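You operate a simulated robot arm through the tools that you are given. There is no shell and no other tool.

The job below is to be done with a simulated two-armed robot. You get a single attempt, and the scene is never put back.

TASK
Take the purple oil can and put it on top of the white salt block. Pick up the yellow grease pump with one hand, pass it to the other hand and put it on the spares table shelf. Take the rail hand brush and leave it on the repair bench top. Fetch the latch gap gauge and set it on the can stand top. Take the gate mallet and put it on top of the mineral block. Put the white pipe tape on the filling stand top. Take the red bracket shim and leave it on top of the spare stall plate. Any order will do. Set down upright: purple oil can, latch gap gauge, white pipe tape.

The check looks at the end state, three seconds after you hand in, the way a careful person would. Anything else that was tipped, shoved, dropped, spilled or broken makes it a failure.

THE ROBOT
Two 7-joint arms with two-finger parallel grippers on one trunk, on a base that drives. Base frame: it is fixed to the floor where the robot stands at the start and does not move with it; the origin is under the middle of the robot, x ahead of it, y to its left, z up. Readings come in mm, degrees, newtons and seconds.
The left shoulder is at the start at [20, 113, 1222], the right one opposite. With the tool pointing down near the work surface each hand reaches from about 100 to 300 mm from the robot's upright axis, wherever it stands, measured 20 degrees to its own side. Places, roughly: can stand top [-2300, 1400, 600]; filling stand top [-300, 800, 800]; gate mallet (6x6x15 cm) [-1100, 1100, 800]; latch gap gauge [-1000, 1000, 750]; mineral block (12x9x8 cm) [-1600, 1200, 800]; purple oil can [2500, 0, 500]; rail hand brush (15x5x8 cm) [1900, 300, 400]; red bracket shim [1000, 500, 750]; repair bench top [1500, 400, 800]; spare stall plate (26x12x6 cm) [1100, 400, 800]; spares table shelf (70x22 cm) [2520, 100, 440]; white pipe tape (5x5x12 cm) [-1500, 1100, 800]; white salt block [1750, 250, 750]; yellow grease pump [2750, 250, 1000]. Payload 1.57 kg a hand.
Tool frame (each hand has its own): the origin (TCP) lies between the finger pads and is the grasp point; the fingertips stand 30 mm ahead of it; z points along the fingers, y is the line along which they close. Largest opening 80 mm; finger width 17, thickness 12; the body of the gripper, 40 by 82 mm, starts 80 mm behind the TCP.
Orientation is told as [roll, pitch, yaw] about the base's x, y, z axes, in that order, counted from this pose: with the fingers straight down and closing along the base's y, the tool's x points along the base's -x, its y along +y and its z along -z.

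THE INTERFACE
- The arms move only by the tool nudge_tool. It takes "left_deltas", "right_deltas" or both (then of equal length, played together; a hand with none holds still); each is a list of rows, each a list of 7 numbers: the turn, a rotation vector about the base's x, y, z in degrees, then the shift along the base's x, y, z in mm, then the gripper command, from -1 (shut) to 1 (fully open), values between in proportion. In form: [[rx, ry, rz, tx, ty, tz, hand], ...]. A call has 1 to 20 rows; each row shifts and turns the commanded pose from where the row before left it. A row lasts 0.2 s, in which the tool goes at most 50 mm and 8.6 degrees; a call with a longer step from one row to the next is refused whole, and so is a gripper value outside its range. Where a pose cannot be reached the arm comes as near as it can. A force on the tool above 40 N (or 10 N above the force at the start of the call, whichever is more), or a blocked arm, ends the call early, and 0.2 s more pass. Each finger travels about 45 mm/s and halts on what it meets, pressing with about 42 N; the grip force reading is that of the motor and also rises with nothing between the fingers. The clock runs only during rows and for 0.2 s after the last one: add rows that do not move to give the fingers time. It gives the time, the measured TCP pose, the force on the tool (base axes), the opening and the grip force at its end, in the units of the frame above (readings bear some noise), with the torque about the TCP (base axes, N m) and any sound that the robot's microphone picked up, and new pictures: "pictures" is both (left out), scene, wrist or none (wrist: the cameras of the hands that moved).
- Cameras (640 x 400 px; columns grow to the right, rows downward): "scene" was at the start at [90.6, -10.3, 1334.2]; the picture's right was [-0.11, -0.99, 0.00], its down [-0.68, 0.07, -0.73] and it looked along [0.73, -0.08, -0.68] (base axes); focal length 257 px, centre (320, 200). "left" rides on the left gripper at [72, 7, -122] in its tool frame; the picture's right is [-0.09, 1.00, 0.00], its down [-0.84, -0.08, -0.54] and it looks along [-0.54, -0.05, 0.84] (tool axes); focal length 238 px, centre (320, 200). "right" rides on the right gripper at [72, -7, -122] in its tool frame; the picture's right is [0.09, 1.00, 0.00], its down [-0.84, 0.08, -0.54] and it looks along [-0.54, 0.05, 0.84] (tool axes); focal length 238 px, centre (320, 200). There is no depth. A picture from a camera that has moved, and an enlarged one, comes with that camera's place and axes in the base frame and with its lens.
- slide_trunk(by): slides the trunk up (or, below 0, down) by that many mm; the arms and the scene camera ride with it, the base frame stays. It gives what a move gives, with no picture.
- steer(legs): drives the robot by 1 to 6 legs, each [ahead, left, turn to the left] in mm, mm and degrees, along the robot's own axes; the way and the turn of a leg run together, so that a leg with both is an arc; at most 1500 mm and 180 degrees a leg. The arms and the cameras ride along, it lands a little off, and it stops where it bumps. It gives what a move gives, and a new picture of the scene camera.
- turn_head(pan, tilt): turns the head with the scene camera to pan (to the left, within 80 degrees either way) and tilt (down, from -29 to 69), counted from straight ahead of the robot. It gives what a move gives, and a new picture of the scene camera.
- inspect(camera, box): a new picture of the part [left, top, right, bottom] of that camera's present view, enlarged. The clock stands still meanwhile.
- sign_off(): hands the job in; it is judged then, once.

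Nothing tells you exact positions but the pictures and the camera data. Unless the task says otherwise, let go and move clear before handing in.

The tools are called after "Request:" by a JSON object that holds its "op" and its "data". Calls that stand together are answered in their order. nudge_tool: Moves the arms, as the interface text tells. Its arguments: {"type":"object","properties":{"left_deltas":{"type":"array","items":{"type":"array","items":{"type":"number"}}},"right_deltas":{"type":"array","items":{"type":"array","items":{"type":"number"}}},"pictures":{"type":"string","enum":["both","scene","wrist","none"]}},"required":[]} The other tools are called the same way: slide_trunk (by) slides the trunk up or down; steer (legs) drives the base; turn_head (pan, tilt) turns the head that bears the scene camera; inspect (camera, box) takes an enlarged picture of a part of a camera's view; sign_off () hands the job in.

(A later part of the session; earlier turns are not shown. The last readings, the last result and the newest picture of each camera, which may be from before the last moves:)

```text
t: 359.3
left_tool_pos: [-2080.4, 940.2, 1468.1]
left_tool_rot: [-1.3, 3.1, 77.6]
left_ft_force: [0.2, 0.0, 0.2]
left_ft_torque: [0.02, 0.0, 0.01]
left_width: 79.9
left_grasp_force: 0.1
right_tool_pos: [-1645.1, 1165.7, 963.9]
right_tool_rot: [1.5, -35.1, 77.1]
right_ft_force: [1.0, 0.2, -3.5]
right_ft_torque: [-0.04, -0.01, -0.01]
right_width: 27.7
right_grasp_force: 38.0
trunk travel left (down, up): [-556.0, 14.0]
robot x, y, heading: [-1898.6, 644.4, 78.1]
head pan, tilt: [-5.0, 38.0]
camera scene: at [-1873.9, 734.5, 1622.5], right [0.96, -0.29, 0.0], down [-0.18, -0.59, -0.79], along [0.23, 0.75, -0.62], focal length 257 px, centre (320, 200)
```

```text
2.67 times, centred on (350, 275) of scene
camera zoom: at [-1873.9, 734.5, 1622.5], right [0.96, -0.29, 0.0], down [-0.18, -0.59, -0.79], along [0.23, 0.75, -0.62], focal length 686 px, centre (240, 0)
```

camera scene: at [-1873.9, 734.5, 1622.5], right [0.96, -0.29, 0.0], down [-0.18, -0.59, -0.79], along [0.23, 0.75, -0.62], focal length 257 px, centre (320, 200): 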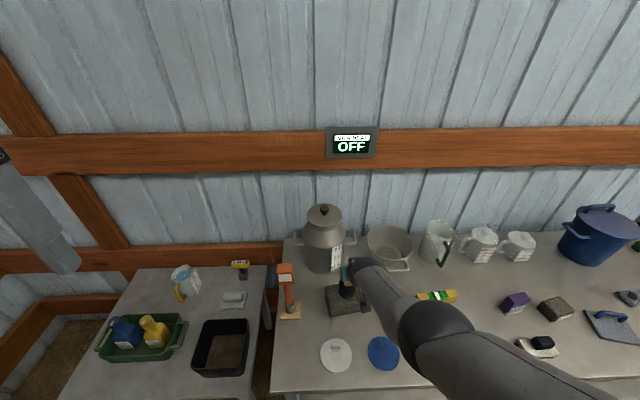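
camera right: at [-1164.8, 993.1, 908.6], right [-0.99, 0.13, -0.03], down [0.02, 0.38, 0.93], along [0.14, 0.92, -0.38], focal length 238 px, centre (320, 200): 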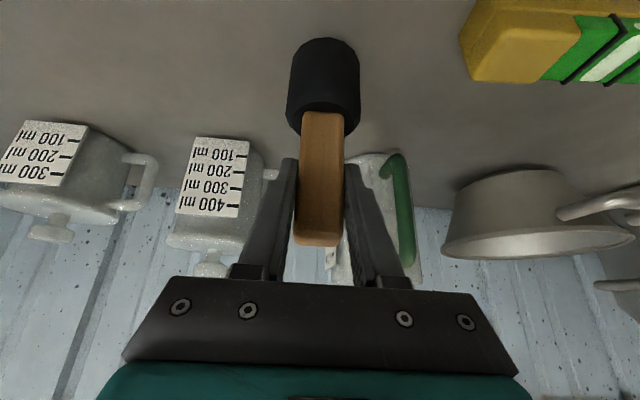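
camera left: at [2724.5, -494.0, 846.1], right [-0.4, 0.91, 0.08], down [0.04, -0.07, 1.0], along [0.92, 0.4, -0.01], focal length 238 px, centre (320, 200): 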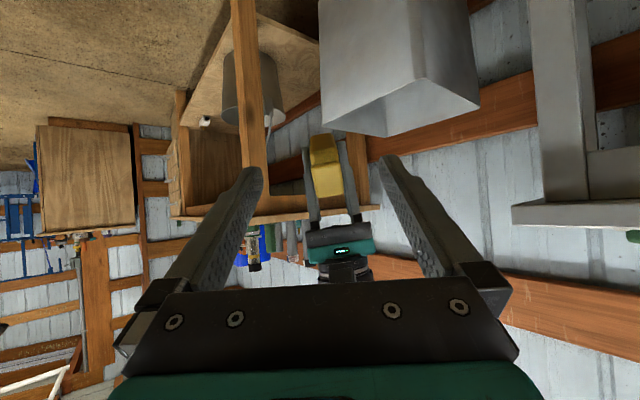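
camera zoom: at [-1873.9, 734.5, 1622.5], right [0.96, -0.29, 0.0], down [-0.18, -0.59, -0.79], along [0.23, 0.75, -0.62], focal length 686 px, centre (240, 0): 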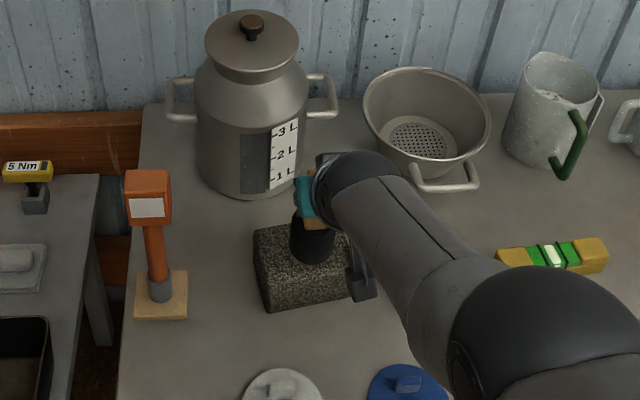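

Request:
{"op": "steer", "data": {"legs": [[14, 9, 0]]}}

Request:
{"op": "slide_trunk", "data": {"by": -22}}

Request:
{"op": "inspect", "data": {"camera": "right", "box": [200, 0, 440, 150]}}

Request:
{"op": "inspect", "data": {"camera": "scene", "box": [290, 230, 390, 330]}}

```text
t: 360.1
left_tool_pos: [-2085.2, 955.5, 1469.0]
left_tool_rot: [-1.2, 3.1, 77.6]
left_ft_force: [0.0, -0.1, 0.3]
left_ft_torque: [0.01, 0.0, 0.0]
left_width: 80.1
left_grasp_force: 0.1
right_tool_pos: [-1650.9, 1180.4, 965.0]
right_tool_rot: [1.6, -34.9, 77.1]
right_ft_force: [-1.1, 0.3, -3.5]
right_ft_torque: [-0.03, -0.02, 0.02]
right_width: 27.5
right_grasp_force: 38.1
trunk travel left (down, up): [-556.0, 14.0]
robot x, y, heading: [-1906.6, 656.7, 77.8]
head pan, tilt: [-5.0, 38.0]
camera scene: at [-1878.6, 749.0, 1622.6], right [0.96, -0.29, 0.0], down [-0.18, -0.59, -0.79], along [0.23, 0.75, -0.62], focal length 257 px, centre (320, 200)
```

scene: 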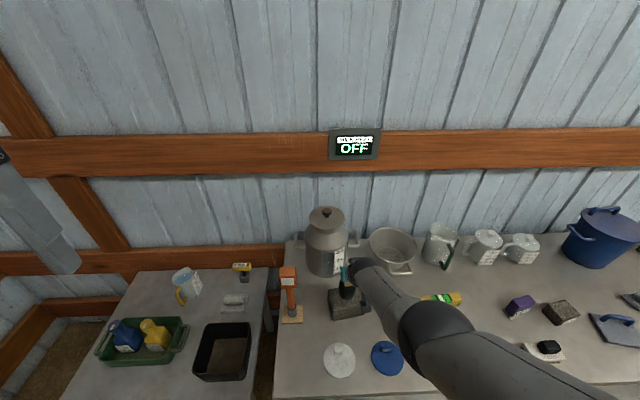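

```text
t: 360.8
left_tool_pos: [-2086.8, 955.0, 1447.1]
left_tool_rot: [-1.2, 3.0, 77.6]
left_ft_force: [0.5, 0.0, -1.0]
left_ft_torque: [0.04, -0.01, 0.01]
left_width: 80.1
left_grasp_force: 0.2
right_tool_pos: [-1652.2, 1180.3, 943.6]
right_tool_rot: [1.5, -35.0, 77.2]
right_ft_force: [-0.3, 0.4, -4.2]
right_ft_torque: [-0.06, -0.03, 0.02]
right_width: 27.7
right_grasp_force: 38.0
trunk travel left (down, up): [-534.0, 36.0]
robot x, y, heading: [-1905.1, 656.7, 77.8]
head pan, tilt: [-5.0, 38.0]
```

```text
2.67 times, centred on (320, 75) of right
camera zoom: at [-1669.0, 1053.7, 1000.8], right [-0.99, 0.13, -0.03], down [0.02, 0.38, 0.92], along [0.13, 0.92, -0.38], focal length 636 px, centre (320, 533)
```

zoom: 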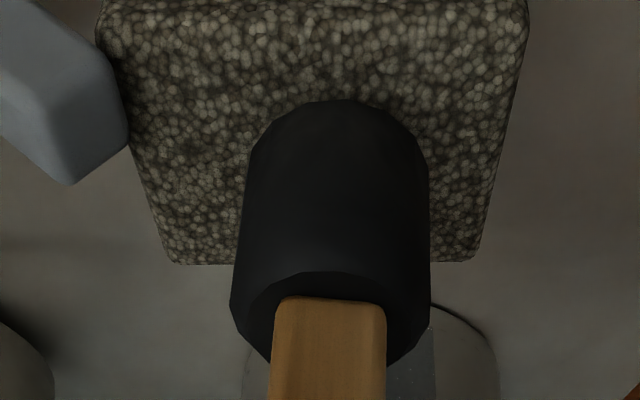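

```text
4.00 times, centred on (340, 280) of scene
camera zoom: at [-1879.2, 749.6, 1600.5], right [0.96, -0.29, 0.0], down [-0.18, -0.59, -0.79], along [0.23, 0.75, -0.62], focal length 1029 px, centre (240, -120)
```

zoom: 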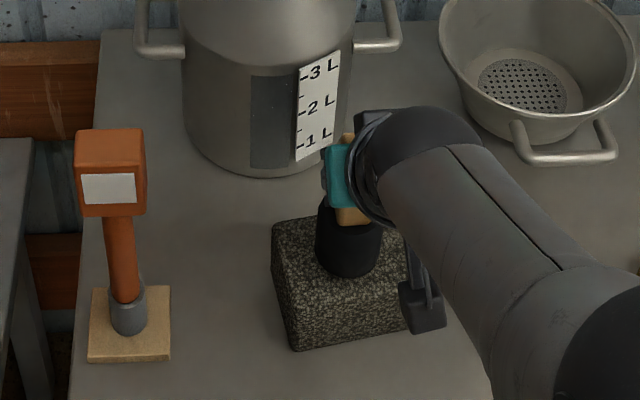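

The mallet head is centred over the block. I lower gently to contact.

Request:
{"op": "slide_trunk", "data": {"by": -9}}

Request:
{"op": "nudge_tool", "data": {"right_deltas": [[0, 0, 0, 0, 0, -1.5, -1], [0, 0, 0, 0, 0, 0, -1]], "pictures": "none"}}

Request:
{"op": "nudge_tool", "data": {"right_deltas": [[0, 0, 0, 0, 0, -1.5, -1], [0, 0, 0, 0, 0, 0, -1]], "pictures": "none"}}

Request:
{"op": "nudge_tool", "data": {"right_deltas": [[0, 0, 0, 0, 0, -1.5, -1], [0, 0, 0, 0, 0, 0, -1]], "pictures": "none"}}

```text
t: 361.3
left_tool_pos: [-2087.0, 955.8, 1437.9]
left_tool_rot: [-1.2, 3.0, 77.6]
left_ft_force: [0.1, 0.5, 0.1]
left_ft_torque: [0.03, 0.01, 0.02]
left_width: 79.8
left_grasp_force: 0.1
right_tool_pos: [-1650.5, 1180.3, 932.5]
right_tool_rot: [1.6, -34.9, 77.0]
right_ft_force: [0.4, 0.8, -3.9]
right_ft_torque: [-0.05, -0.01, 0.01]
right_width: 27.7
right_grasp_force: 38.2
trunk travel left (down, up): [-525.0, 45.0]
robot x, y, heading: [-1904.6, 659.4, 78.1]
head pan, tilt: [-5.0, 38.0]
```

```text
t: 361.9
left_tool_pos: [-2085.9, 955.6, 1437.8]
left_tool_rot: [-1.1, 3.1, 77.6]
left_ft_force: [1.1, 0.0, -1.5]
left_ft_torque: [-0.02, 0.0, -0.04]
left_width: 79.9
left_grasp_force: 0.0
right_tool_pos: [-1650.9, 1181.0, 931.1]
right_tool_rot: [1.6, -34.9, 77.1]
right_ft_force: [0.0, -1.0, -3.6]
right_ft_torque: [-0.06, -0.01, 0.02]
right_width: 27.6
right_grasp_force: 38.6
trunk travel left (down, up): [-525.0, 45.0]
robot x, y, heading: [-1904.6, 659.0, 77.8]
head pan, tilt: [-5.0, 38.0]
```

```text
t: 362.5
left_tool_pos: [-2085.0, 955.7, 1437.3]
left_tool_rot: [-1.2, 3.2, 77.5]
left_ft_force: [1.4, -0.4, 0.5]
left_ft_torque: [0.01, -0.01, -0.01]
left_width: 80.0
left_grasp_force: 0.0
right_tool_pos: [-1650.3, 1180.6, 930.6]
right_tool_rot: [1.6, -34.9, 77.1]
right_ft_force: [-0.2, 0.3, -4.3]
right_ft_torque: [0.0, 0.0, 0.02]
right_width: 27.7
right_grasp_force: 38.3
trunk travel left (down, up): [-525.0, 45.0]
robot x, y, heading: [-1906.6, 657.9, 77.9]
head pan, tilt: [-5.0, 38.0]
```

```text
t: 363.1
left_tool_pos: [-2086.2, 956.0, 1437.7]
left_tool_rot: [-1.2, 3.1, 77.5]
left_ft_force: [0.1, -0.1, -0.6]
left_ft_torque: [0.0, 0.0, 0.02]
left_width: 80.0
left_grasp_force: 0.2
right_tool_pos: [-1650.4, 1179.6, 929.8]
right_tool_rot: [1.6, -34.9, 77.1]
right_ft_force: [-0.7, -0.2, -3.4]
right_ft_torque: [-0.05, 0.0, 0.04]
right_width: 27.9
right_grasp_force: 37.9
trunk travel left (down, up): [-525.0, 45.0]
robot x, y, heading: [-1904.9, 656.0, 78.1]
head pan, tilt: [-5.0, 38.0]
```

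Request:
{"op": "nudge_tool", "data": {"right_deltas": [[0, 0, 0, 0, 0, -1.5, -1], [0, 0, 0, 0, 0, -1.5, -1], [0, 0, 0, 0, 0, 0, -1]], "pictures": "none"}}

Request:
{"op": "nudge_tool", "data": {"right_deltas": [[0, 0, 0, 0, 0, -1.5, -1], [0, 0, 0, 0, 0, 0, -1]], "pictures": "none"}}

Request:
{"op": "nudge_tool", "data": {"right_deltas": [[0, 0, 0, 0, 0, -1.5, -1], [0, 0, 0, 0, 0, 0, -1]], "pictures": "wrist"}}

```text
t: 363.9
left_tool_pos: [-2087.1, 956.0, 1437.8]
left_tool_rot: [-1.2, 3.0, 77.7]
left_ft_force: [-0.4, -0.6, 0.2]
left_ft_torque: [0.0, -0.01, 0.0]
left_width: 80.1
left_grasp_force: 0.1
right_tool_pos: [-1650.6, 1177.0, 928.3]
right_tool_rot: [1.6, -34.9, 77.2]
right_ft_force: [-0.2, 1.1, -3.6]
right_ft_torque: [-0.03, 0.02, 0.03]
right_width: 27.4
right_grasp_force: 38.2
right hand out of reach, approached as far as the arm can: row 2
trunk travel left (down, up): [-525.0, 45.0]
robot x, y, heading: [-1904.5, 660.1, 77.9]
head pan, tilt: [-5.0, 38.0]
```

```text
t: 364.5
left_tool_pos: [-2085.3, 956.8, 1438.5]
left_tool_rot: [-1.2, 3.1, 77.7]
left_ft_force: [0.3, -0.5, -0.2]
left_ft_torque: [-0.03, -0.02, -0.02]
left_width: 80.0
left_grasp_force: 0.0
right_tool_pos: [-1650.9, 1179.2, 926.8]
right_tool_rot: [1.5, -34.9, 77.1]
right_ft_force: [0.1, -0.6, -3.3]
right_ft_torque: [0.0, -0.02, 0.03]
right_width: 27.8
right_grasp_force: 38.1
trunk travel left (down, up): [-525.0, 45.0]
robot x, y, heading: [-1908.1, 661.2, 78.0]
head pan, tilt: [-5.0, 38.0]
```

```text
t: 365.1
left_tool_pos: [-2086.5, 956.1, 1437.1]
left_tool_rot: [-1.2, 3.1, 77.5]
left_ft_force: [0.2, 0.5, 0.2]
left_ft_torque: [-0.02, 0.04, 0.01]
left_width: 79.9
left_grasp_force: 0.1
right_tool_pos: [-1650.8, 1176.9, 926.5]
right_tool_rot: [1.5, -34.9, 77.1]
right_ft_force: [0.6, 0.4, -3.2]
right_ft_torque: [-0.03, 0.03, 0.0]
right_width: 27.7
right_grasp_force: 38.4
trunk travel left (down, up): [-525.0, 45.0]
robot x, y, heading: [-1908.7, 655.8, 77.8]
head pan, tilt: [-5.0, 38.0]
camera right: at [-1669.3, 1050.2, 985.2], right [-0.99, 0.13, -0.03], down [0.02, 0.38, 0.92], along [0.13, 0.92, -0.38], focal length 238 px, centre (320, 200)
```

right: 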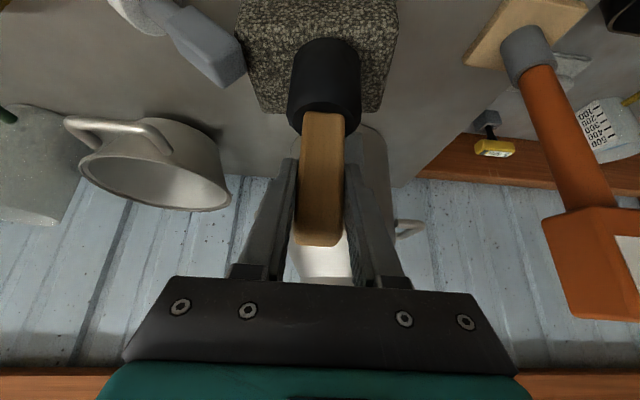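

The arm is at its limit here, so I lower in tiny trunk steps instead.

Request:
{"op": "slide_trunk", "data": {"by": -3}}

Request:
{"op": "slide_trunk", "data": {"by": -2}}

Request:
{"op": "slide_trunk", "data": {"by": -2}}

```text
t: 365.6
left_tool_pos: [-2086.2, 953.6, 1435.7]
left_tool_rot: [-1.3, 3.0, 77.6]
left_ft_force: [-0.5, 0.5, -0.5]
left_ft_torque: [0.0, 0.02, -0.01]
left_width: 80.1
left_grasp_force: 0.1
right_tool_pos: [-1650.9, 1176.7, 925.7]
right_tool_rot: [1.5, -35.2, 77.2]
right_ft_force: [-0.2, -6.4, 9.4]
right_ft_torque: [-0.55, -0.25, -0.1]
right_width: 27.7
right_grasp_force: 37.9
trunk travel left (down, up): [-522.0, 48.0]
robot x, y, heading: [-1903.5, 658.7, 78.1]
head pan, tilt: [-5.0, 38.0]
```

```text
t: 366.2
left_tool_pos: [-2087.3, 953.0, 1432.7]
left_tool_rot: [-1.3, 2.9, 77.6]
left_ft_force: [0.0, -0.3, -0.2]
left_ft_torque: [0.04, -0.02, -0.03]
left_width: 80.3
left_grasp_force: 0.0
right_tool_pos: [-1651.7, 1177.6, 926.1]
right_tool_rot: [1.4, -35.3, 77.2]
right_ft_force: [-1.1, -8.8, 21.7]
right_ft_torque: [-0.91, -0.53, -0.21]
right_width: 28.1
right_grasp_force: 38.4
trunk travel left (down, up): [-520.0, 50.0]
robot x, y, heading: [-1902.0, 660.9, 77.8]
head pan, tilt: [-5.0, 38.0]
```

```text
t: 366.7
left_tool_pos: [-2087.7, 952.5, 1433.0]
left_tool_rot: [-1.4, 2.9, 77.6]
left_ft_force: [0.2, 0.0, 0.5]
left_ft_torque: [0.01, 0.02, 0.02]
left_width: 79.9
left_grasp_force: 0.1
right_tool_pos: [-1650.6, 1178.7, 925.4]
right_tool_rot: [1.5, -35.6, 77.2]
right_ft_force: [0.3, -6.9, 29.1]
right_ft_torque: [-0.26, -0.75, -0.15]
right_width: 27.7
right_grasp_force: 38.2
trunk travel left (down, up): [-518.0, 52.0]
robot x, y, heading: [-1907.4, 656.3, 78.0]
head pan, tilt: [-5.0, 38.0]
```

Contact. I relieve the pressure, open and withdraw straight back with the base.

Request:
{"op": "slide_trunk", "data": {"by": 4}}

Request:
{"op": "nudge_tool", "data": {"right_deltas": [[0, 0, 0, 0, 0, 0, -0.4], [0, 0, 0, 0, 0, 0, 0], [0, 0, 0, 0, 0, 0, 0.5], [0, 0, 0, 0, 0, 0, 1], [0, 0, 0, 0, 0, 0, 1], [0, 0, 0, 0, 0, 0, 1]], "pictures": "wrist"}}

```text
t: 367.2
left_tool_pos: [-2087.0, 955.7, 1433.7]
left_tool_rot: [-1.2, 3.0, 77.6]
left_ft_force: [-0.8, 0.2, -0.3]
left_ft_torque: [-0.02, -0.02, 0.02]
left_width: 80.0
left_grasp_force: 0.1
right_tool_pos: [-1651.4, 1178.0, 923.8]
right_tool_rot: [1.6, -35.1, 77.1]
right_ft_force: [3.0, 6.5, 7.9]
right_ft_torque: [0.89, -0.49, 0.06]
right_width: 27.6
right_grasp_force: 38.5
trunk travel left (down, up): [-522.0, 48.0]
robot x, y, heading: [-1906.3, 658.8, 77.9]
head pan, tilt: [-5.0, 38.0]
```

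```text
t: 368.6
left_tool_pos: [-2085.7, 954.8, 1434.9]
left_tool_rot: [-1.3, 3.1, 77.5]
left_ft_force: [0.1, 0.1, -0.1]
left_ft_torque: [-0.01, 0.03, 0.01]
left_width: 80.0
left_grasp_force: 0.0
right_tool_pos: [-1652.4, 1176.5, 923.6]
right_tool_rot: [1.5, -34.9, 77.1]
right_ft_force: [-0.1, 0.1, -0.3]
right_ft_torque: [0.0, -0.02, 0.01]
right_width: 80.0
right_grasp_force: 0.2
trunk travel left (down, up): [-522.0, 48.0]
robot x, y, heading: [-1905.8, 658.8, 77.9]
head pan, tilt: [-5.0, 38.0]
camera right: at [-1669.4, 1050.1, 982.4], right [-0.99, 0.13, -0.03], down [0.02, 0.38, 0.92], along [0.13, 0.92, -0.38], focal length 238 px, centre (320, 200)
```

right: 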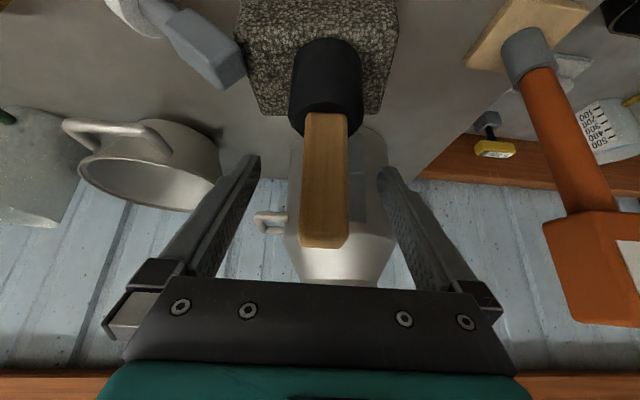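

Request:
{"op": "steer", "data": {"legs": [[-200, 0, 0]]}}

Request:
{"op": "inspect", "data": {"camera": "right", "box": [0, 0, 640, 400]}}

Request:
{"op": "inspect", "data": {"camera": "scene", "box": [240, 170, 440, 320]}}

```text
t: 370.2
left_tool_pos: [-2129.8, 759.6, 1435.6]
left_tool_rot: [-1.4, 3.0, 77.9]
left_ft_force: [0.1, -0.4, -1.2]
left_ft_torque: [0.04, 0.02, 0.02]
left_width: 80.1
left_grasp_force: 0.1
right_tool_pos: [-1695.2, 983.7, 924.5]
right_tool_rot: [1.5, -35.1, 77.4]
right_ft_force: [-0.9, 0.3, -0.2]
right_ft_torque: [-0.02, -0.01, 0.01]
right_width: 80.2
right_grasp_force: 0.1
trunk travel left (down, up): [-522.0, 48.0]
robot x, y, heading: [-1945.4, 463.5, 78.1]
head pan, tilt: [-5.0, 38.0]
camera scene: at [-1921.0, 553.4, 1588.6], right [0.96, -0.29, 0.0], down [-0.18, -0.59, -0.79], along [0.23, 0.75, -0.62], focal length 257 px, centre (320, 200)
```

scene: 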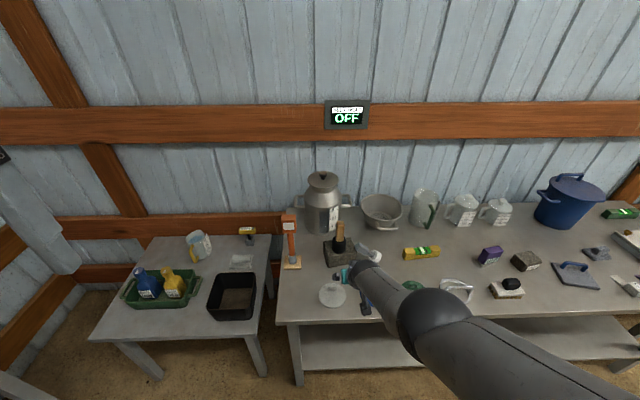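

```text
1.00 times, centred on (320, 200) of right (not enlarged: the box is as wide or as high as the picture)
camera zoom: at [-1712.6, 855.6, 982.7], right [-0.99, 0.13, -0.03], down [0.02, 0.38, 0.93], along [0.13, 0.92, -0.38], focal length 238 px, centre (320, 200)
```

zoom: 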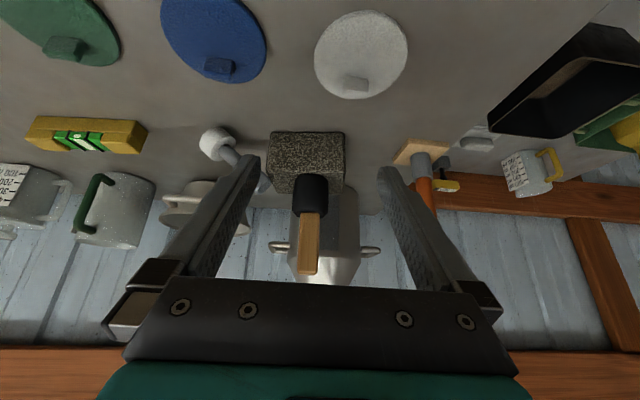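

```text
2.67 times, centred on (340, 245) of scene
camera zoom: at [-1921.0, 553.4, 1588.6], right [0.96, -0.29, 0.0], down [-0.18, -0.59, -0.79], along [0.23, 0.75, -0.62], focal length 686 px, centre (267, 80)
```

zoom: 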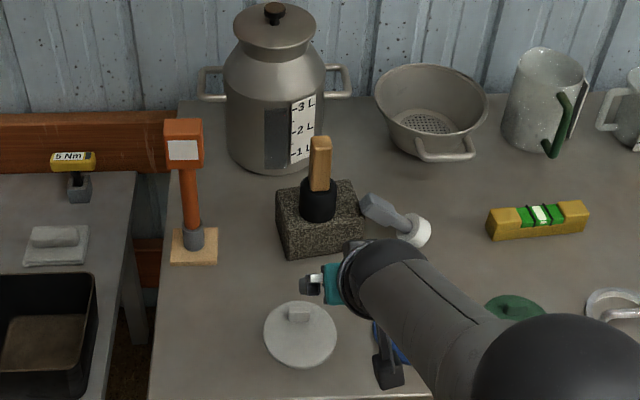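

The mallet is on the mineral block, but I see the tape was knocked over on the way; it needs to end upright on the filling stand anyway. I look at how it lies.

Request:
{"op": "inspect", "data": {"camera": "right", "box": [150, 90, 350, 220]}}

Request:
{"op": "inspect", "data": {"camera": "scene", "box": [330, 225, 410, 285]}}

```text
3.08 times, centred on (250, 155) of right
camera zoom: at [-1712.6, 855.6, 982.7], right [-0.99, 0.13, -0.03], down [0.02, 0.38, 0.93], along [0.13, 0.92, -0.38], focal length 733 px, centre (535, 338)
```

zoom: 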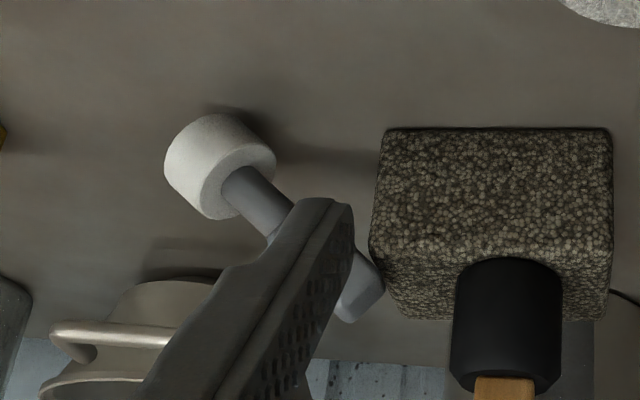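

```text
6.67 times, centred on (370, 255) of scene
camera zoom: at [-1921.0, 553.4, 1588.6], right [0.96, -0.29, 0.0], down [-0.18, -0.59, -0.79], along [0.23, 0.75, -0.62], focal length 1716 px, centre (-13, -167)
```

zoom: 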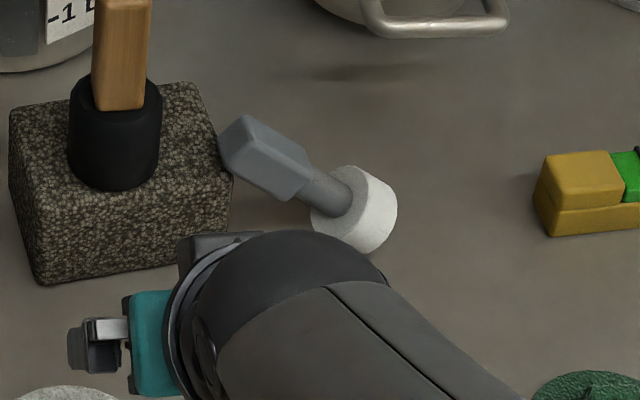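

The tape leans left against the block's right edge at about 48° from vertical, disc on the table. I can grip its shaft with the hand rolled to match, then roll it upright. First I retract a little and roll the right hand in the air.

Request:
{"op": "nudge_tool", "data": {"right_deltas": [[4.9, -1, 0, -4, -19, 0, 1], [4.9, -1, 0, -4, -19, 0, 1], [0, 0, 0, -4, -19, 0, 1], [0, 0, 0, -4, -19, 0, 1], [0, 0, 0, 0, 0, 0, 1]], "pictures": "none"}}

Request:
{"op": "nudge_tool", "data": {"right_deltas": [[-1.65, -7.8, 0, 0, 0, 0, 0.5], [-1.65, -7.8, 0, 0, 0, 0, 0.5], [-1.65, -7.8, 0, 0, 0, 0, 0.5], [-1.65, -7.8, 0, 0, 0, 0, 0.5], [-1.65, -7.8, 0, 0, 0, 0, 0.5], [-1.65, -7.8, 0, 0, 0, 0, 0.5], [0, 0, 0, 0, 0, 0, 0.5]]}}

```text
t: 371.4
left_tool_pos: [-2127.9, 760.2, 1434.9]
left_tool_rot: [-1.3, 3.0, 77.8]
left_ft_force: [0.0, 0.3, 0.1]
left_ft_torque: [0.01, -0.02, 0.01]
left_width: 79.8
left_grasp_force: 0.1
right_tool_pos: [-1713.0, 906.5, 923.8]
right_tool_rot: [1.8, -44.9, 77.2]
right_ft_force: [-0.1, -0.5, 0.1]
right_ft_torque: [-0.01, 0.0, 0.0]
right_width: 80.2
right_grasp_force: 0.1
trunk travel left (down, up): [-522.0, 48.0]
robot x, y, heading: [-1945.2, 460.2, 78.2]
head pan, tilt: [-5.0, 38.0]
```

```text
t: 373.0
left_tool_pos: [-2128.9, 758.5, 1436.3]
left_tool_rot: [-1.2, 3.0, 77.9]
left_ft_force: [-0.9, 0.0, 0.1]
left_ft_torque: [0.01, 0.03, 0.01]
left_width: 80.0
left_grasp_force: 0.0
right_tool_pos: [-1698.6, 905.3, 925.2]
right_tool_rot: [-57.1, -28.5, 114.1]
right_ft_force: [-0.8, -0.6, -0.4]
right_ft_torque: [-0.01, 0.03, 0.0]
right_width: 60.1
right_grasp_force: 0.0
trunk travel left (down, up): [-522.0, 48.0]
robot x, y, heading: [-1950.1, 464.5, 78.4]
head pan, tilt: [-5.0, 38.0]
camera scene: at [-1921.0, 553.1, 1588.6], right [0.96, -0.29, 0.0], down [-0.18, -0.59, -0.79], along [0.23, 0.76, -0.62], focal length 257 px, centre (320, 200)
camera right: at [-1748.2, 776.4, 954.0], right [-0.62, 0.07, -0.78], down [-0.71, 0.37, 0.6], along [0.33, 0.93, -0.18], focal length 238 px, centre (320, 200)
```

scene: 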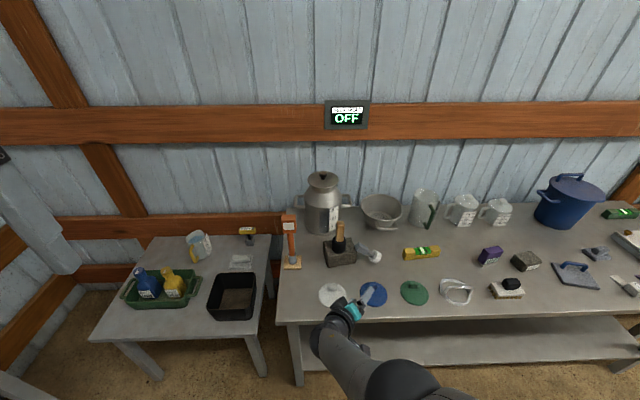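
right: 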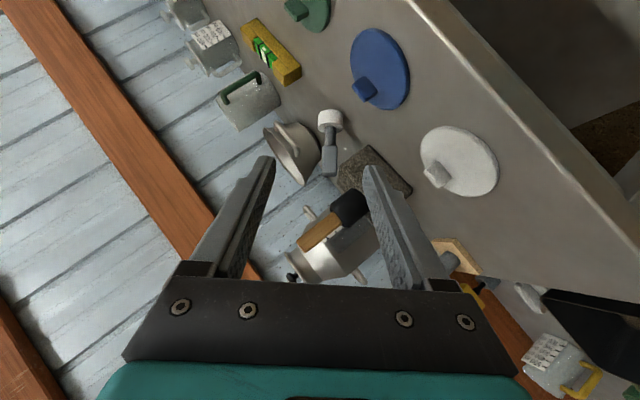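

The rolled hand lines up with the leaning tape. I position it in front of the tape, keeping clear of the block and lids.

Request:
{"op": "steer", "data": {"legs": [[0, -99, 0], [148, 0, 0]]}}

Request:
{"op": "slide_trunk", "data": {"by": -60}}

Request:
{"op": "nudge_tool", "data": {"right_deltas": [[0, 0, 0, 0, 0, 0, 0.15], [0, 0, 0, 0, 0, 0, 0.15]], "pictures": "both"}}

```text
t: 375.1
left_tool_pos: [-2000.4, 885.8, 1434.5]
left_tool_rot: [-1.1, 3.2, 77.8]
left_ft_force: [-0.4, 0.2, 0.4]
left_ft_torque: [-0.04, 0.0, 0.0]
left_width: 80.0
left_grasp_force: 0.1
right_tool_pos: [-1570.7, 1030.6, 924.2]
right_tool_rot: [-56.8, -28.4, 114.0]
right_ft_force: [0.1, 0.9, -0.2]
right_ft_torque: [-0.01, 0.0, -0.03]
right_width: 60.0
right_grasp_force: 0.1
trunk travel left (down, up): [-522.0, 48.0]
robot x, y, heading: [-1821.1, 587.1, 78.2]
head pan, tilt: [-5.0, 38.0]
camera scene: at [-1793.0, 680.0, 1588.5], right [0.96, -0.29, 0.0], down [-0.18, -0.59, -0.79], along [0.23, 0.75, -0.62], focal length 257 px, centre (320, 200)
```

scene: 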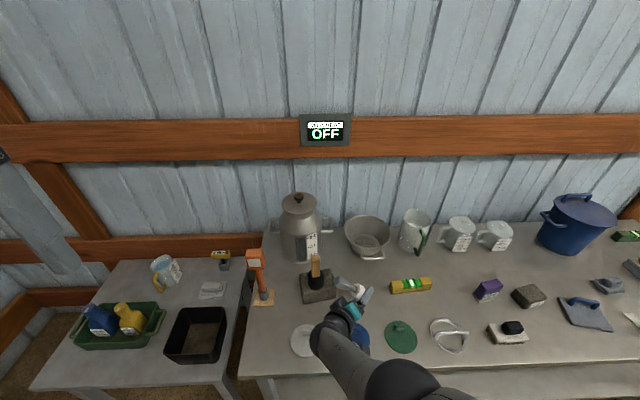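

```text
t: 376.1
left_tool_pos: [-2000.8, 885.2, 1375.2]
left_tool_rot: [-1.3, 3.1, 77.7]
left_ft_force: [-0.2, 0.3, -0.9]
left_ft_torque: [0.02, -0.03, -0.03]
left_width: 79.7
left_grasp_force: 0.1
right_tool_pos: [-1569.2, 1031.0, 865.3]
right_tool_rot: [-56.8, -28.4, 113.9]
right_ft_force: [0.8, -0.1, 0.5]
right_ft_torque: [0.0, 0.03, 0.03]
right_width: 60.0
right_grasp_force: 0.1
trunk travel left (down, up): [-462.0, 108.0]
robot x, y, heading: [-1822.7, 587.1, 78.0]
head pan, tilt: [-5.0, 38.0]
```

```text
t: 376.7
left_tool_pos: [-2000.4, 883.5, 1375.2]
left_tool_rot: [-1.4, 3.0, 77.7]
left_ft_force: [-1.1, -0.1, -0.1]
left_ft_torque: [0.03, 0.0, 0.01]
left_width: 79.9
left_grasp_force: 0.2
right_tool_pos: [-1569.3, 1030.3, 865.7]
right_tool_rot: [-56.8, -28.4, 114.0]
right_ft_force: [-0.7, 0.1, 0.4]
right_ft_torque: [0.02, 0.0, 0.01]
right_width: 46.1
right_grasp_force: 0.1
trunk travel left (down, up): [-462.0, 108.0]
robot x, y, heading: [-1818.1, 587.6, 77.8]
head pan, tilt: [-5.0, 38.0]
camera scene: at [-1793.5, 678.8, 1528.6], right [0.96, -0.29, 0.0], down [-0.18, -0.59, -0.79], along [0.23, 0.75, -0.62], focal length 257 px, centre (320, 200)
camera right: at [-1619.1, 901.8, 894.2], right [-0.62, 0.07, -0.78], down [-0.71, 0.37, 0.6], along [0.33, 0.93, -0.18], focal length 238 px, centre (320, 200)
```

scene: 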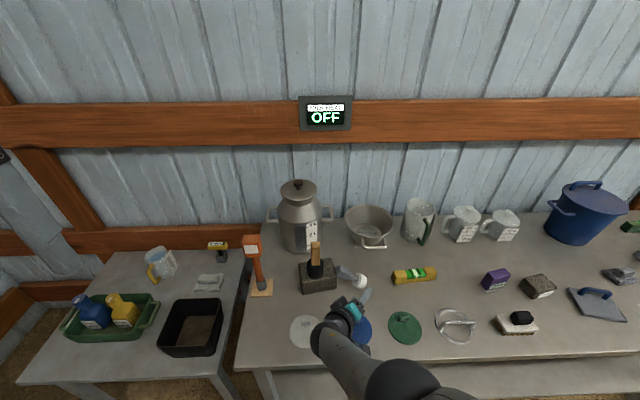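
right: 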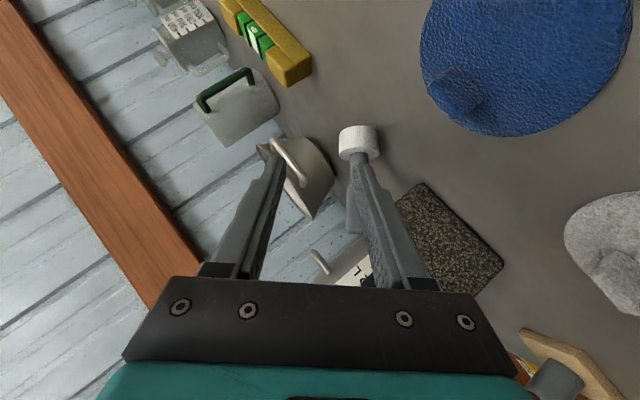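

Aligned: the grip point is straight ahead 119 mm and 66 mm lower. I lower first, check, then go forward.

Request:
{"op": "slide_trunk", "data": {"by": -65}}

Request:
{"op": "steer", "data": {"legs": [[50, 0, 0]]}}

Request:
{"op": "inspect", "data": {"camera": "right", "box": [0, 0, 640, 400]}}

```text
t: 377.8
left_tool_pos: [-2001.1, 884.1, 1309.8]
left_tool_rot: [-1.3, 3.2, 77.7]
left_ft_force: [-0.9, 0.3, -0.2]
left_ft_torque: [0.02, -0.01, 0.02]
left_width: 79.6
left_grasp_force: 0.2
right_tool_pos: [-1569.1, 1030.5, 800.4]
right_tool_rot: [-56.9, -28.4, 114.0]
right_ft_force: [0.7, 0.6, 0.7]
right_ft_torque: [0.01, 0.02, -0.02]
right_width: 45.4
right_grasp_force: 0.0
trunk travel left (down, up): [-397.0, 173.0]
robot x, y, heading: [-1819.3, 589.4, 78.2]
head pan, tilt: [-5.0, 38.0]
```

```text
t: 378.7
left_tool_pos: [-1990.1, 934.8, 1310.5]
left_tool_rot: [-1.3, 3.2, 77.7]
left_ft_force: [0.2, 1.0, -0.5]
left_ft_torque: [-0.06, -0.01, -0.01]
left_width: 80.0
left_grasp_force: 0.0
right_tool_pos: [-1558.6, 1081.3, 798.7]
right_tool_rot: [-56.9, -28.3, 114.0]
right_ft_force: [-0.7, 0.0, 0.6]
right_ft_torque: [0.02, 0.02, -0.01]
right_width: 46.1
right_grasp_force: 0.1
trunk travel left (down, up): [-397.0, 173.0]
robot x, y, heading: [-1811.2, 639.0, 78.4]
head pan, tilt: [-5.0, 38.0]
camera scene: at [-1782.8, 730.0, 1463.4], right [0.96, -0.29, 0.0], down [-0.18, -0.59, -0.79], along [0.23, 0.75, -0.62], focal length 257 px, centre (320, 200)
```

scene: 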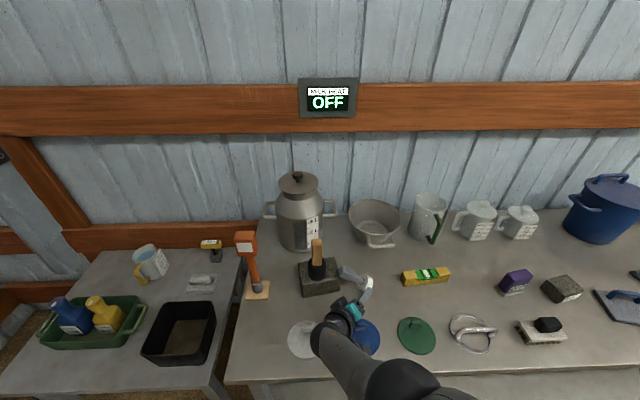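

```text
1.00 times, centred on (320, 200) of right (not enlarged: the box is as wide or as high as the picture)
camera zoom: at [-1608.8, 952.2, 828.6], right [-0.63, 0.07, -0.78], down [-0.71, 0.37, 0.6], along [0.33, 0.93, -0.19], focal length 238 px, centre (320, 200)
```

zoom: 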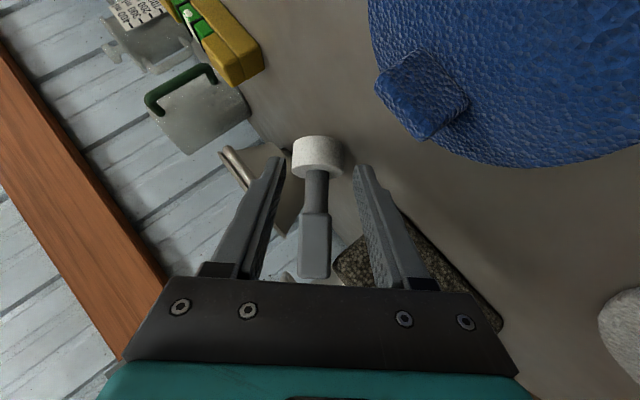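

Very well aligned. I go forward the last 58 mm.

Request:
{"op": "steer", "data": {"legs": [[58, 0, 0]]}}

Request:
{"op": "inspect", "data": {"camera": "right", "box": [0, 0, 640, 400]}}

```text
t: 379.6
left_tool_pos: [-1978.7, 990.7, 1309.6]
left_tool_rot: [-1.3, 3.1, 77.6]
left_ft_force: [-0.1, 1.2, -0.9]
left_ft_torque: [-0.01, -0.01, 0.02]
left_width: 80.0
left_grasp_force: 0.1
right_tool_pos: [-1546.5, 1137.3, 799.8]
right_tool_rot: [-56.9, -28.3, 114.0]
right_ft_force: [0.4, 1.3, -0.2]
right_ft_torque: [-0.02, -0.01, 0.0]
right_width: 45.9
right_grasp_force: 0.1
trunk travel left (down, up): [-397.0, 173.0]
robot x, y, heading: [-1797.2, 692.8, 78.1]
head pan, tilt: [-5.0, 38.0]
camera scene: at [-1771.2, 784.5, 1463.4], right [0.96, -0.29, 0.0], down [-0.18, -0.59, -0.79], along [0.23, 0.75, -0.62], focal length 257 px, centre (320, 200)
```

scene: 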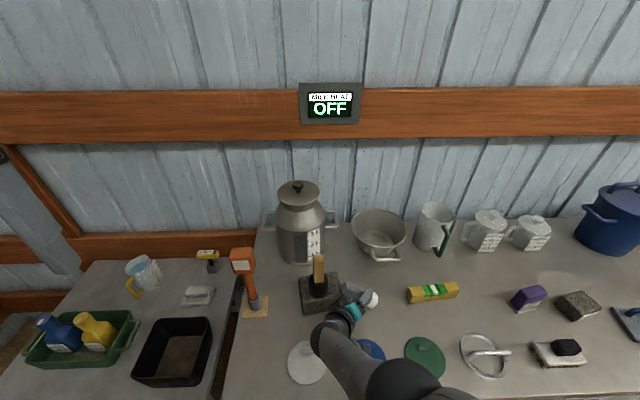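

```text
1.00 times, centred on (320, 200) of right (not enlarged: the box is as wide or as high as the picture)
camera zoom: at [-1596.5, 1006.8, 828.7], right [-0.62, 0.07, -0.78], down [-0.71, 0.37, 0.6], along [0.33, 0.93, -0.18], focal length 238 px, centre (320, 200)
```

zoom: 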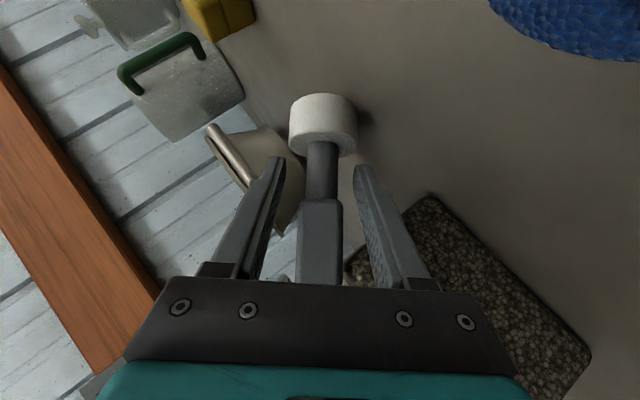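

Request:
{"op": "steer", "data": {"legs": [[15, 0, 0]]}}

Request:
{"op": "inspect", "data": {"camera": "right", "box": [160, 60, 480, 300]}}

```text
t: 380.4
left_tool_pos: [-1975.5, 1004.5, 1310.1]
left_tool_rot: [-1.3, 3.1, 77.8]
left_ft_force: [0.1, 0.7, 0.3]
left_ft_torque: [-0.06, 0.04, -0.01]
left_width: 80.2
left_grasp_force: 0.0
right_tool_pos: [-1544.2, 1149.2, 799.5]
right_tool_rot: [-57.1, -28.4, 114.1]
right_ft_force: [0.1, 0.7, 0.3]
right_ft_torque: [0.05, 0.01, 0.03]
right_width: 45.7
right_grasp_force: 0.1
trunk travel left (down, up): [-397.0, 173.0]
robot x, y, heading: [-1791.8, 708.4, 78.2]
head pan, tilt: [-5.0, 38.0]
camera scene: at [-1768.4, 798.8, 1463.5], right [0.96, -0.29, 0.0], down [-0.18, -0.59, -0.79], along [0.23, 0.75, -0.62], focal length 257 px, centre (320, 200)
```

scene: 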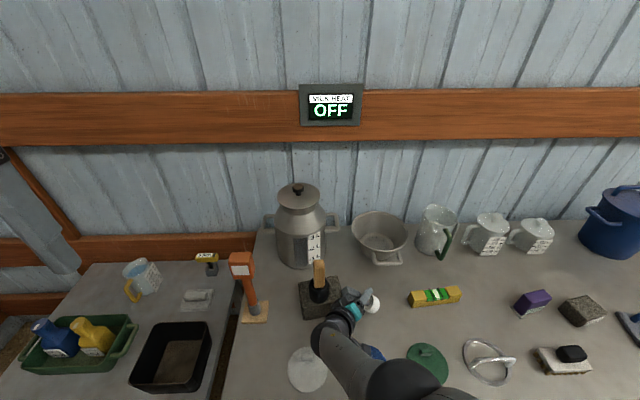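

```text
1.67 times, centred on (320, 180) of right
camera zoom: at [-1593.2, 1021.2, 828.8], right [-0.62, 0.07, -0.78], down [-0.71, 0.37, 0.6], along [0.33, 0.93, -0.18], focal length 397 px, centre (320, 233)
```

zoom: 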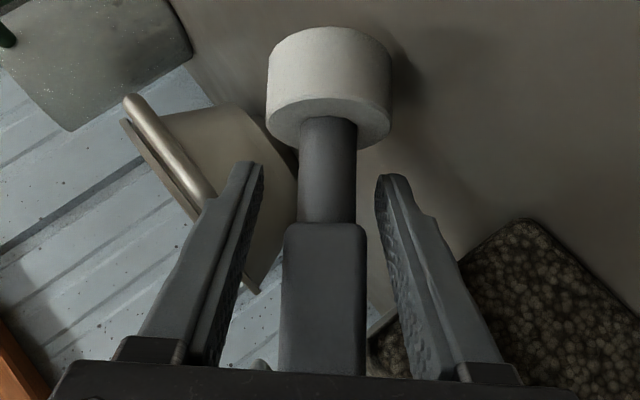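

I shift 12 mm up along the tape's axis to grip the flat grey part, then close.

Request:
{"op": "nudge_tool", "data": {"right_deltas": [[0, 0, 0, -4.3, 0.9, 4, 0.15], [0, 0, 0, -4.4, 0.9, 4, 0.15], [0, 0, 0, 0, 0, 0, 0.15]], "pictures": "wrist"}}

Request:
{"op": "nudge_tool", "data": {"right_deltas": [[0, 0, 0, 0, 0, 0, -0.1], [0, 0, 0, 0, 0, 0, -0.3], [0, 0, 0, 0, 0, 0, -0.6], [0, 0, 0, 0, 0, 0, -1], [0, 0, 0, 0, 0, 0, -1], [0, 0, 0, 0, 0, 0, -1]], "pictures": "wrist"}}

```text
t: 381.2
left_tool_pos: [-1974.7, 1003.4, 1309.7]
left_tool_rot: [-1.2, 3.0, 77.8]
left_ft_force: [-0.7, -0.6, 0.0]
left_ft_torque: [0.04, -0.03, 0.02]
left_width: 80.0
left_grasp_force: 0.1
right_tool_pos: [-1540.8, 1156.8, 812.5]
right_tool_rot: [-58.1, -28.5, 114.0]
right_ft_force: [3.9, -2.5, -0.2]
right_ft_torque: [0.0, -0.11, 0.05]
right_width: 44.5
right_grasp_force: 0.1
trunk travel left (down, up): [-397.0, 173.0]
robot x, y, heading: [-1796.3, 703.6, 78.2]
head pan, tilt: [-5.0, 38.0]
camera right: at [-1591.6, 1027.5, 840.0], right [-0.61, 0.08, -0.79], down [-0.71, 0.37, 0.59], along [0.34, 0.93, -0.17], focal length 238 px, centre (320, 200)
```

right: 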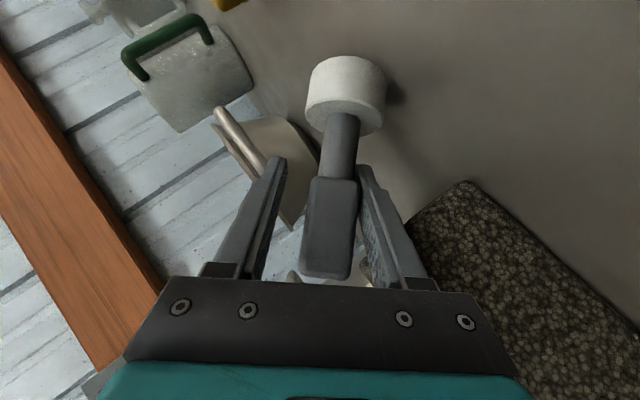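

```text
t: 382.6
left_tool_pos: [-1974.8, 1003.4, 1310.8]
left_tool_rot: [-1.2, 3.1, 77.8]
left_ft_force: [0.1, 0.8, -0.8]
left_ft_torque: [0.01, 0.0, 0.05]
left_width: 80.0
left_grasp_force: 0.1
right_tool_pos: [-1539.9, 1153.5, 810.4]
right_tool_rot: [-57.9, -28.3, 114.1]
right_ft_force: [0.5, -0.4, -0.5]
right_ft_torque: [0.02, 0.02, 0.0]
right_width: 27.7
right_grasp_force: 37.8
trunk travel left (down, up): [-397.0, 173.0]
robot x, y, heading: [-1795.2, 706.0, 77.8]
head pan, tilt: [-5.0, 38.0]
camera right: at [-1591.8, 1025.3, 838.5], right [-0.61, 0.07, -0.79], down [-0.72, 0.37, 0.59], along [0.34, 0.92, -0.17], focal length 238 px, centre (320, 200)
```

right: 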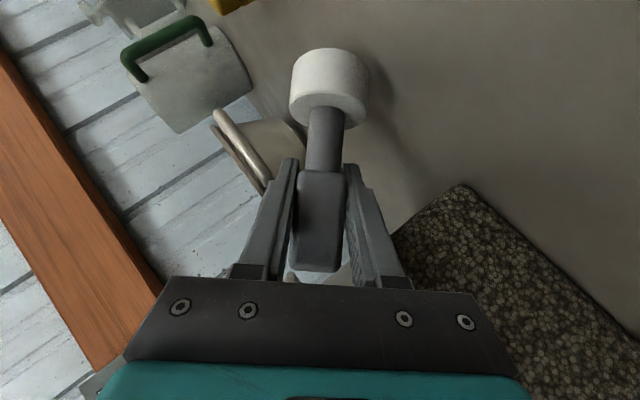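

Gripped at 27.7 mm on the grey part. I lift with the trunk.

Request:
{"op": "slide_trunk", "data": {"by": 100}}

Request:
{"op": "inspect", "data": {"camera": "right", "box": [0, 0, 640, 400]}}

Request:
{"op": "inspect", "data": {"camera": "scene", "box": [260, 200, 420, 350]}}

```text
t: 383.9
left_tool_pos: [-1975.3, 1004.8, 1409.2]
left_tool_rot: [-1.2, 3.1, 77.8]
left_ft_force: [0.2, -0.3, -0.5]
left_ft_torque: [-0.01, 0.0, 0.01]
left_width: 79.9
left_grasp_force: 0.1
right_tool_pos: [-1540.2, 1152.7, 908.4]
right_tool_rot: [-58.0, -28.0, 114.2]
right_ft_force: [0.3, -0.1, -2.2]
right_ft_torque: [0.01, -0.02, 0.0]
right_width: 27.4
right_grasp_force: 38.0
trunk travel left (down, up): [-497.0, 73.0]
robot x, y, heading: [-1795.9, 702.3, 78.1]
head pan, tilt: [-5.0, 38.0]
```

```text
1.00 times, centred on (320, 200) of right (not enlarged: the box is as wide or as high as the picture)
camera zoom: at [-1591.6, 1024.0, 937.4], right [-0.61, 0.07, -0.79], down [-0.72, 0.38, 0.59], along [0.34, 0.92, -0.18], focal length 238 px, centre (320, 200)
```

zoom: 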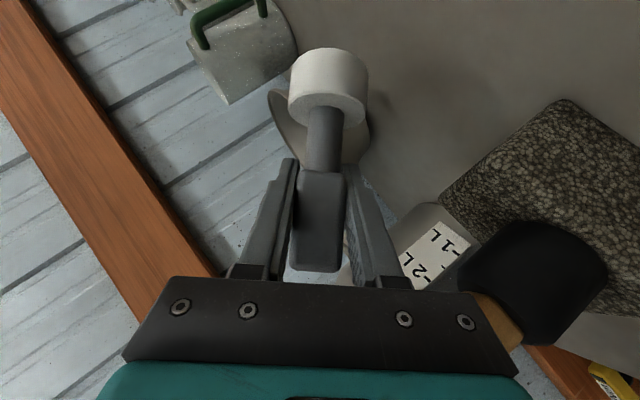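

```text
2.67 times, centred on (340, 275) of scene
camera zoom: at [-1768.5, 797.8, 1563.5], right [0.96, -0.29, 0.0], down [-0.18, -0.59, -0.79], along [0.23, 0.75, -0.62], focal length 686 px, centre (267, 0)
```

zoom: 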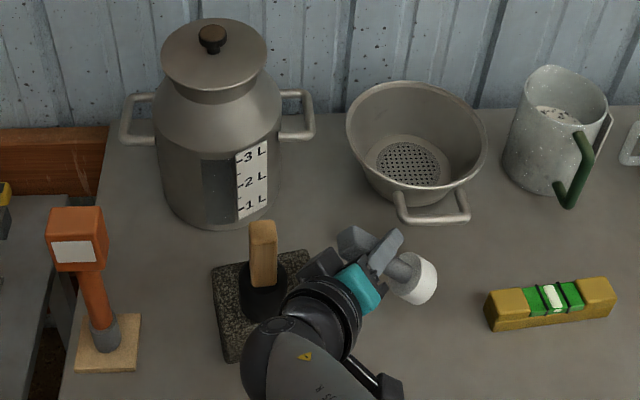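

The tape is in hand. I back away from the mallet, then roll the tape upright in the air.

Request:
{"op": "steer", "data": {"legs": [[-170, 0, 0]]}}

Request:
{"op": "nudge_tool", "data": {"right_deltas": [[1.44, 8.09, 0, 0, 0, 5, -1], [1.44, 8.09, 0, 0, 0, 5, -1], [1.44, 8.09, 0, 0, 0, 5, -1], [1.44, 8.09, 0, 0, 0, 5, -1], [1.44, 8.09, 0, 0, 0, 0, -1], [1.44, 8.09, 0, 0, 0, 0, -1], [0, 0, 0, 0, 0, 0, -1]]}}

```text
t: 385.4
left_tool_pos: [-2011.8, 837.7, 1410.0]
left_tool_rot: [-1.2, 3.0, 77.7]
left_ft_force: [0.2, -0.3, 0.1]
left_ft_torque: [0.01, -0.01, 0.02]
left_width: 79.8
left_grasp_force: 0.2
right_tool_pos: [-1576.1, 984.9, 909.2]
right_tool_rot: [-57.8, -28.0, 114.1]
right_ft_force: [-0.2, -0.1, -0.8]
right_ft_torque: [0.03, 0.01, -0.01]
right_width: 27.2
right_grasp_force: 38.6
trunk travel left (down, up): [-497.0, 73.0]
robot x, y, heading: [-1828.7, 539.2, 77.8]
head pan, tilt: [-5.0, 38.0]
camera scene: at [-1803.7, 631.1, 1563.6], right [0.96, -0.29, 0.0], down [-0.18, -0.59, -0.79], along [0.23, 0.75, -0.62], focal length 257 px, centre (320, 200)
```

scene: 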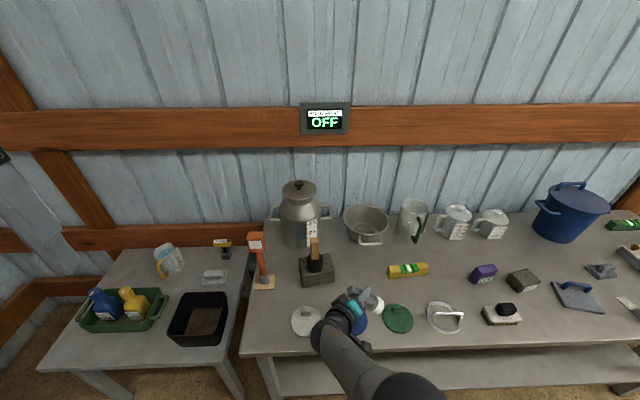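

```text
t: 387.0
left_tool_pos: [-2011.4, 837.7, 1410.3]
left_tool_rot: [-1.3, 3.1, 77.8]
left_ft_force: [-1.0, -0.2, -0.6]
left_ft_torque: [-0.01, -0.03, 0.01]
left_width: 79.7
left_grasp_force: 0.1
right_tool_pos: [-1577.0, 985.6, 928.3]
right_tool_rot: [1.3, -43.0, 77.5]
right_ft_force: [-0.2, 0.0, 0.8]
right_ft_torque: [0.03, -0.01, 0.01]
right_width: 27.3
right_grasp_force: 37.9
trunk travel left (down, up): [-497.0, 73.0]
robot x, y, heading: [-1832.8, 542.0, 78.1]
head pan, tilt: [-5.0, 38.0]
camera scene: at [-1803.9, 632.2, 1563.6], right [0.96, -0.29, 0.0], down [-0.18, -0.59, -0.79], along [0.23, 0.75, -0.62], focal length 257 px, centre (320, 200)
camera right: at [-1596.0, 852.4, 968.0], right [-0.99, 0.14, -0.05], down [-0.01, 0.25, 0.97], along [0.14, 0.96, -0.24], focal length 238 px, centre (320, 200)
```

scene: 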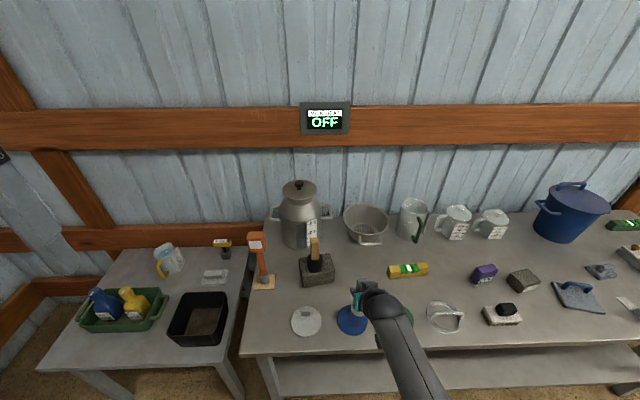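
right: 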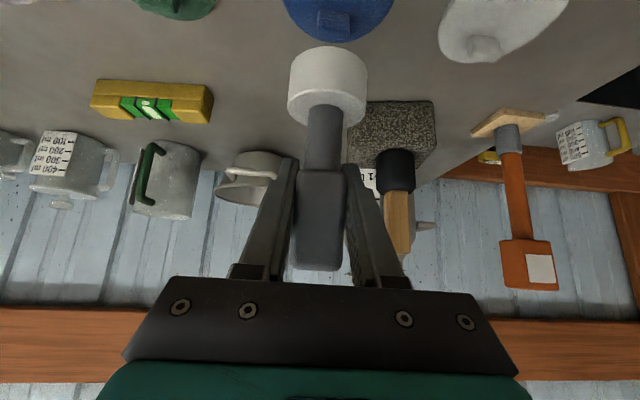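

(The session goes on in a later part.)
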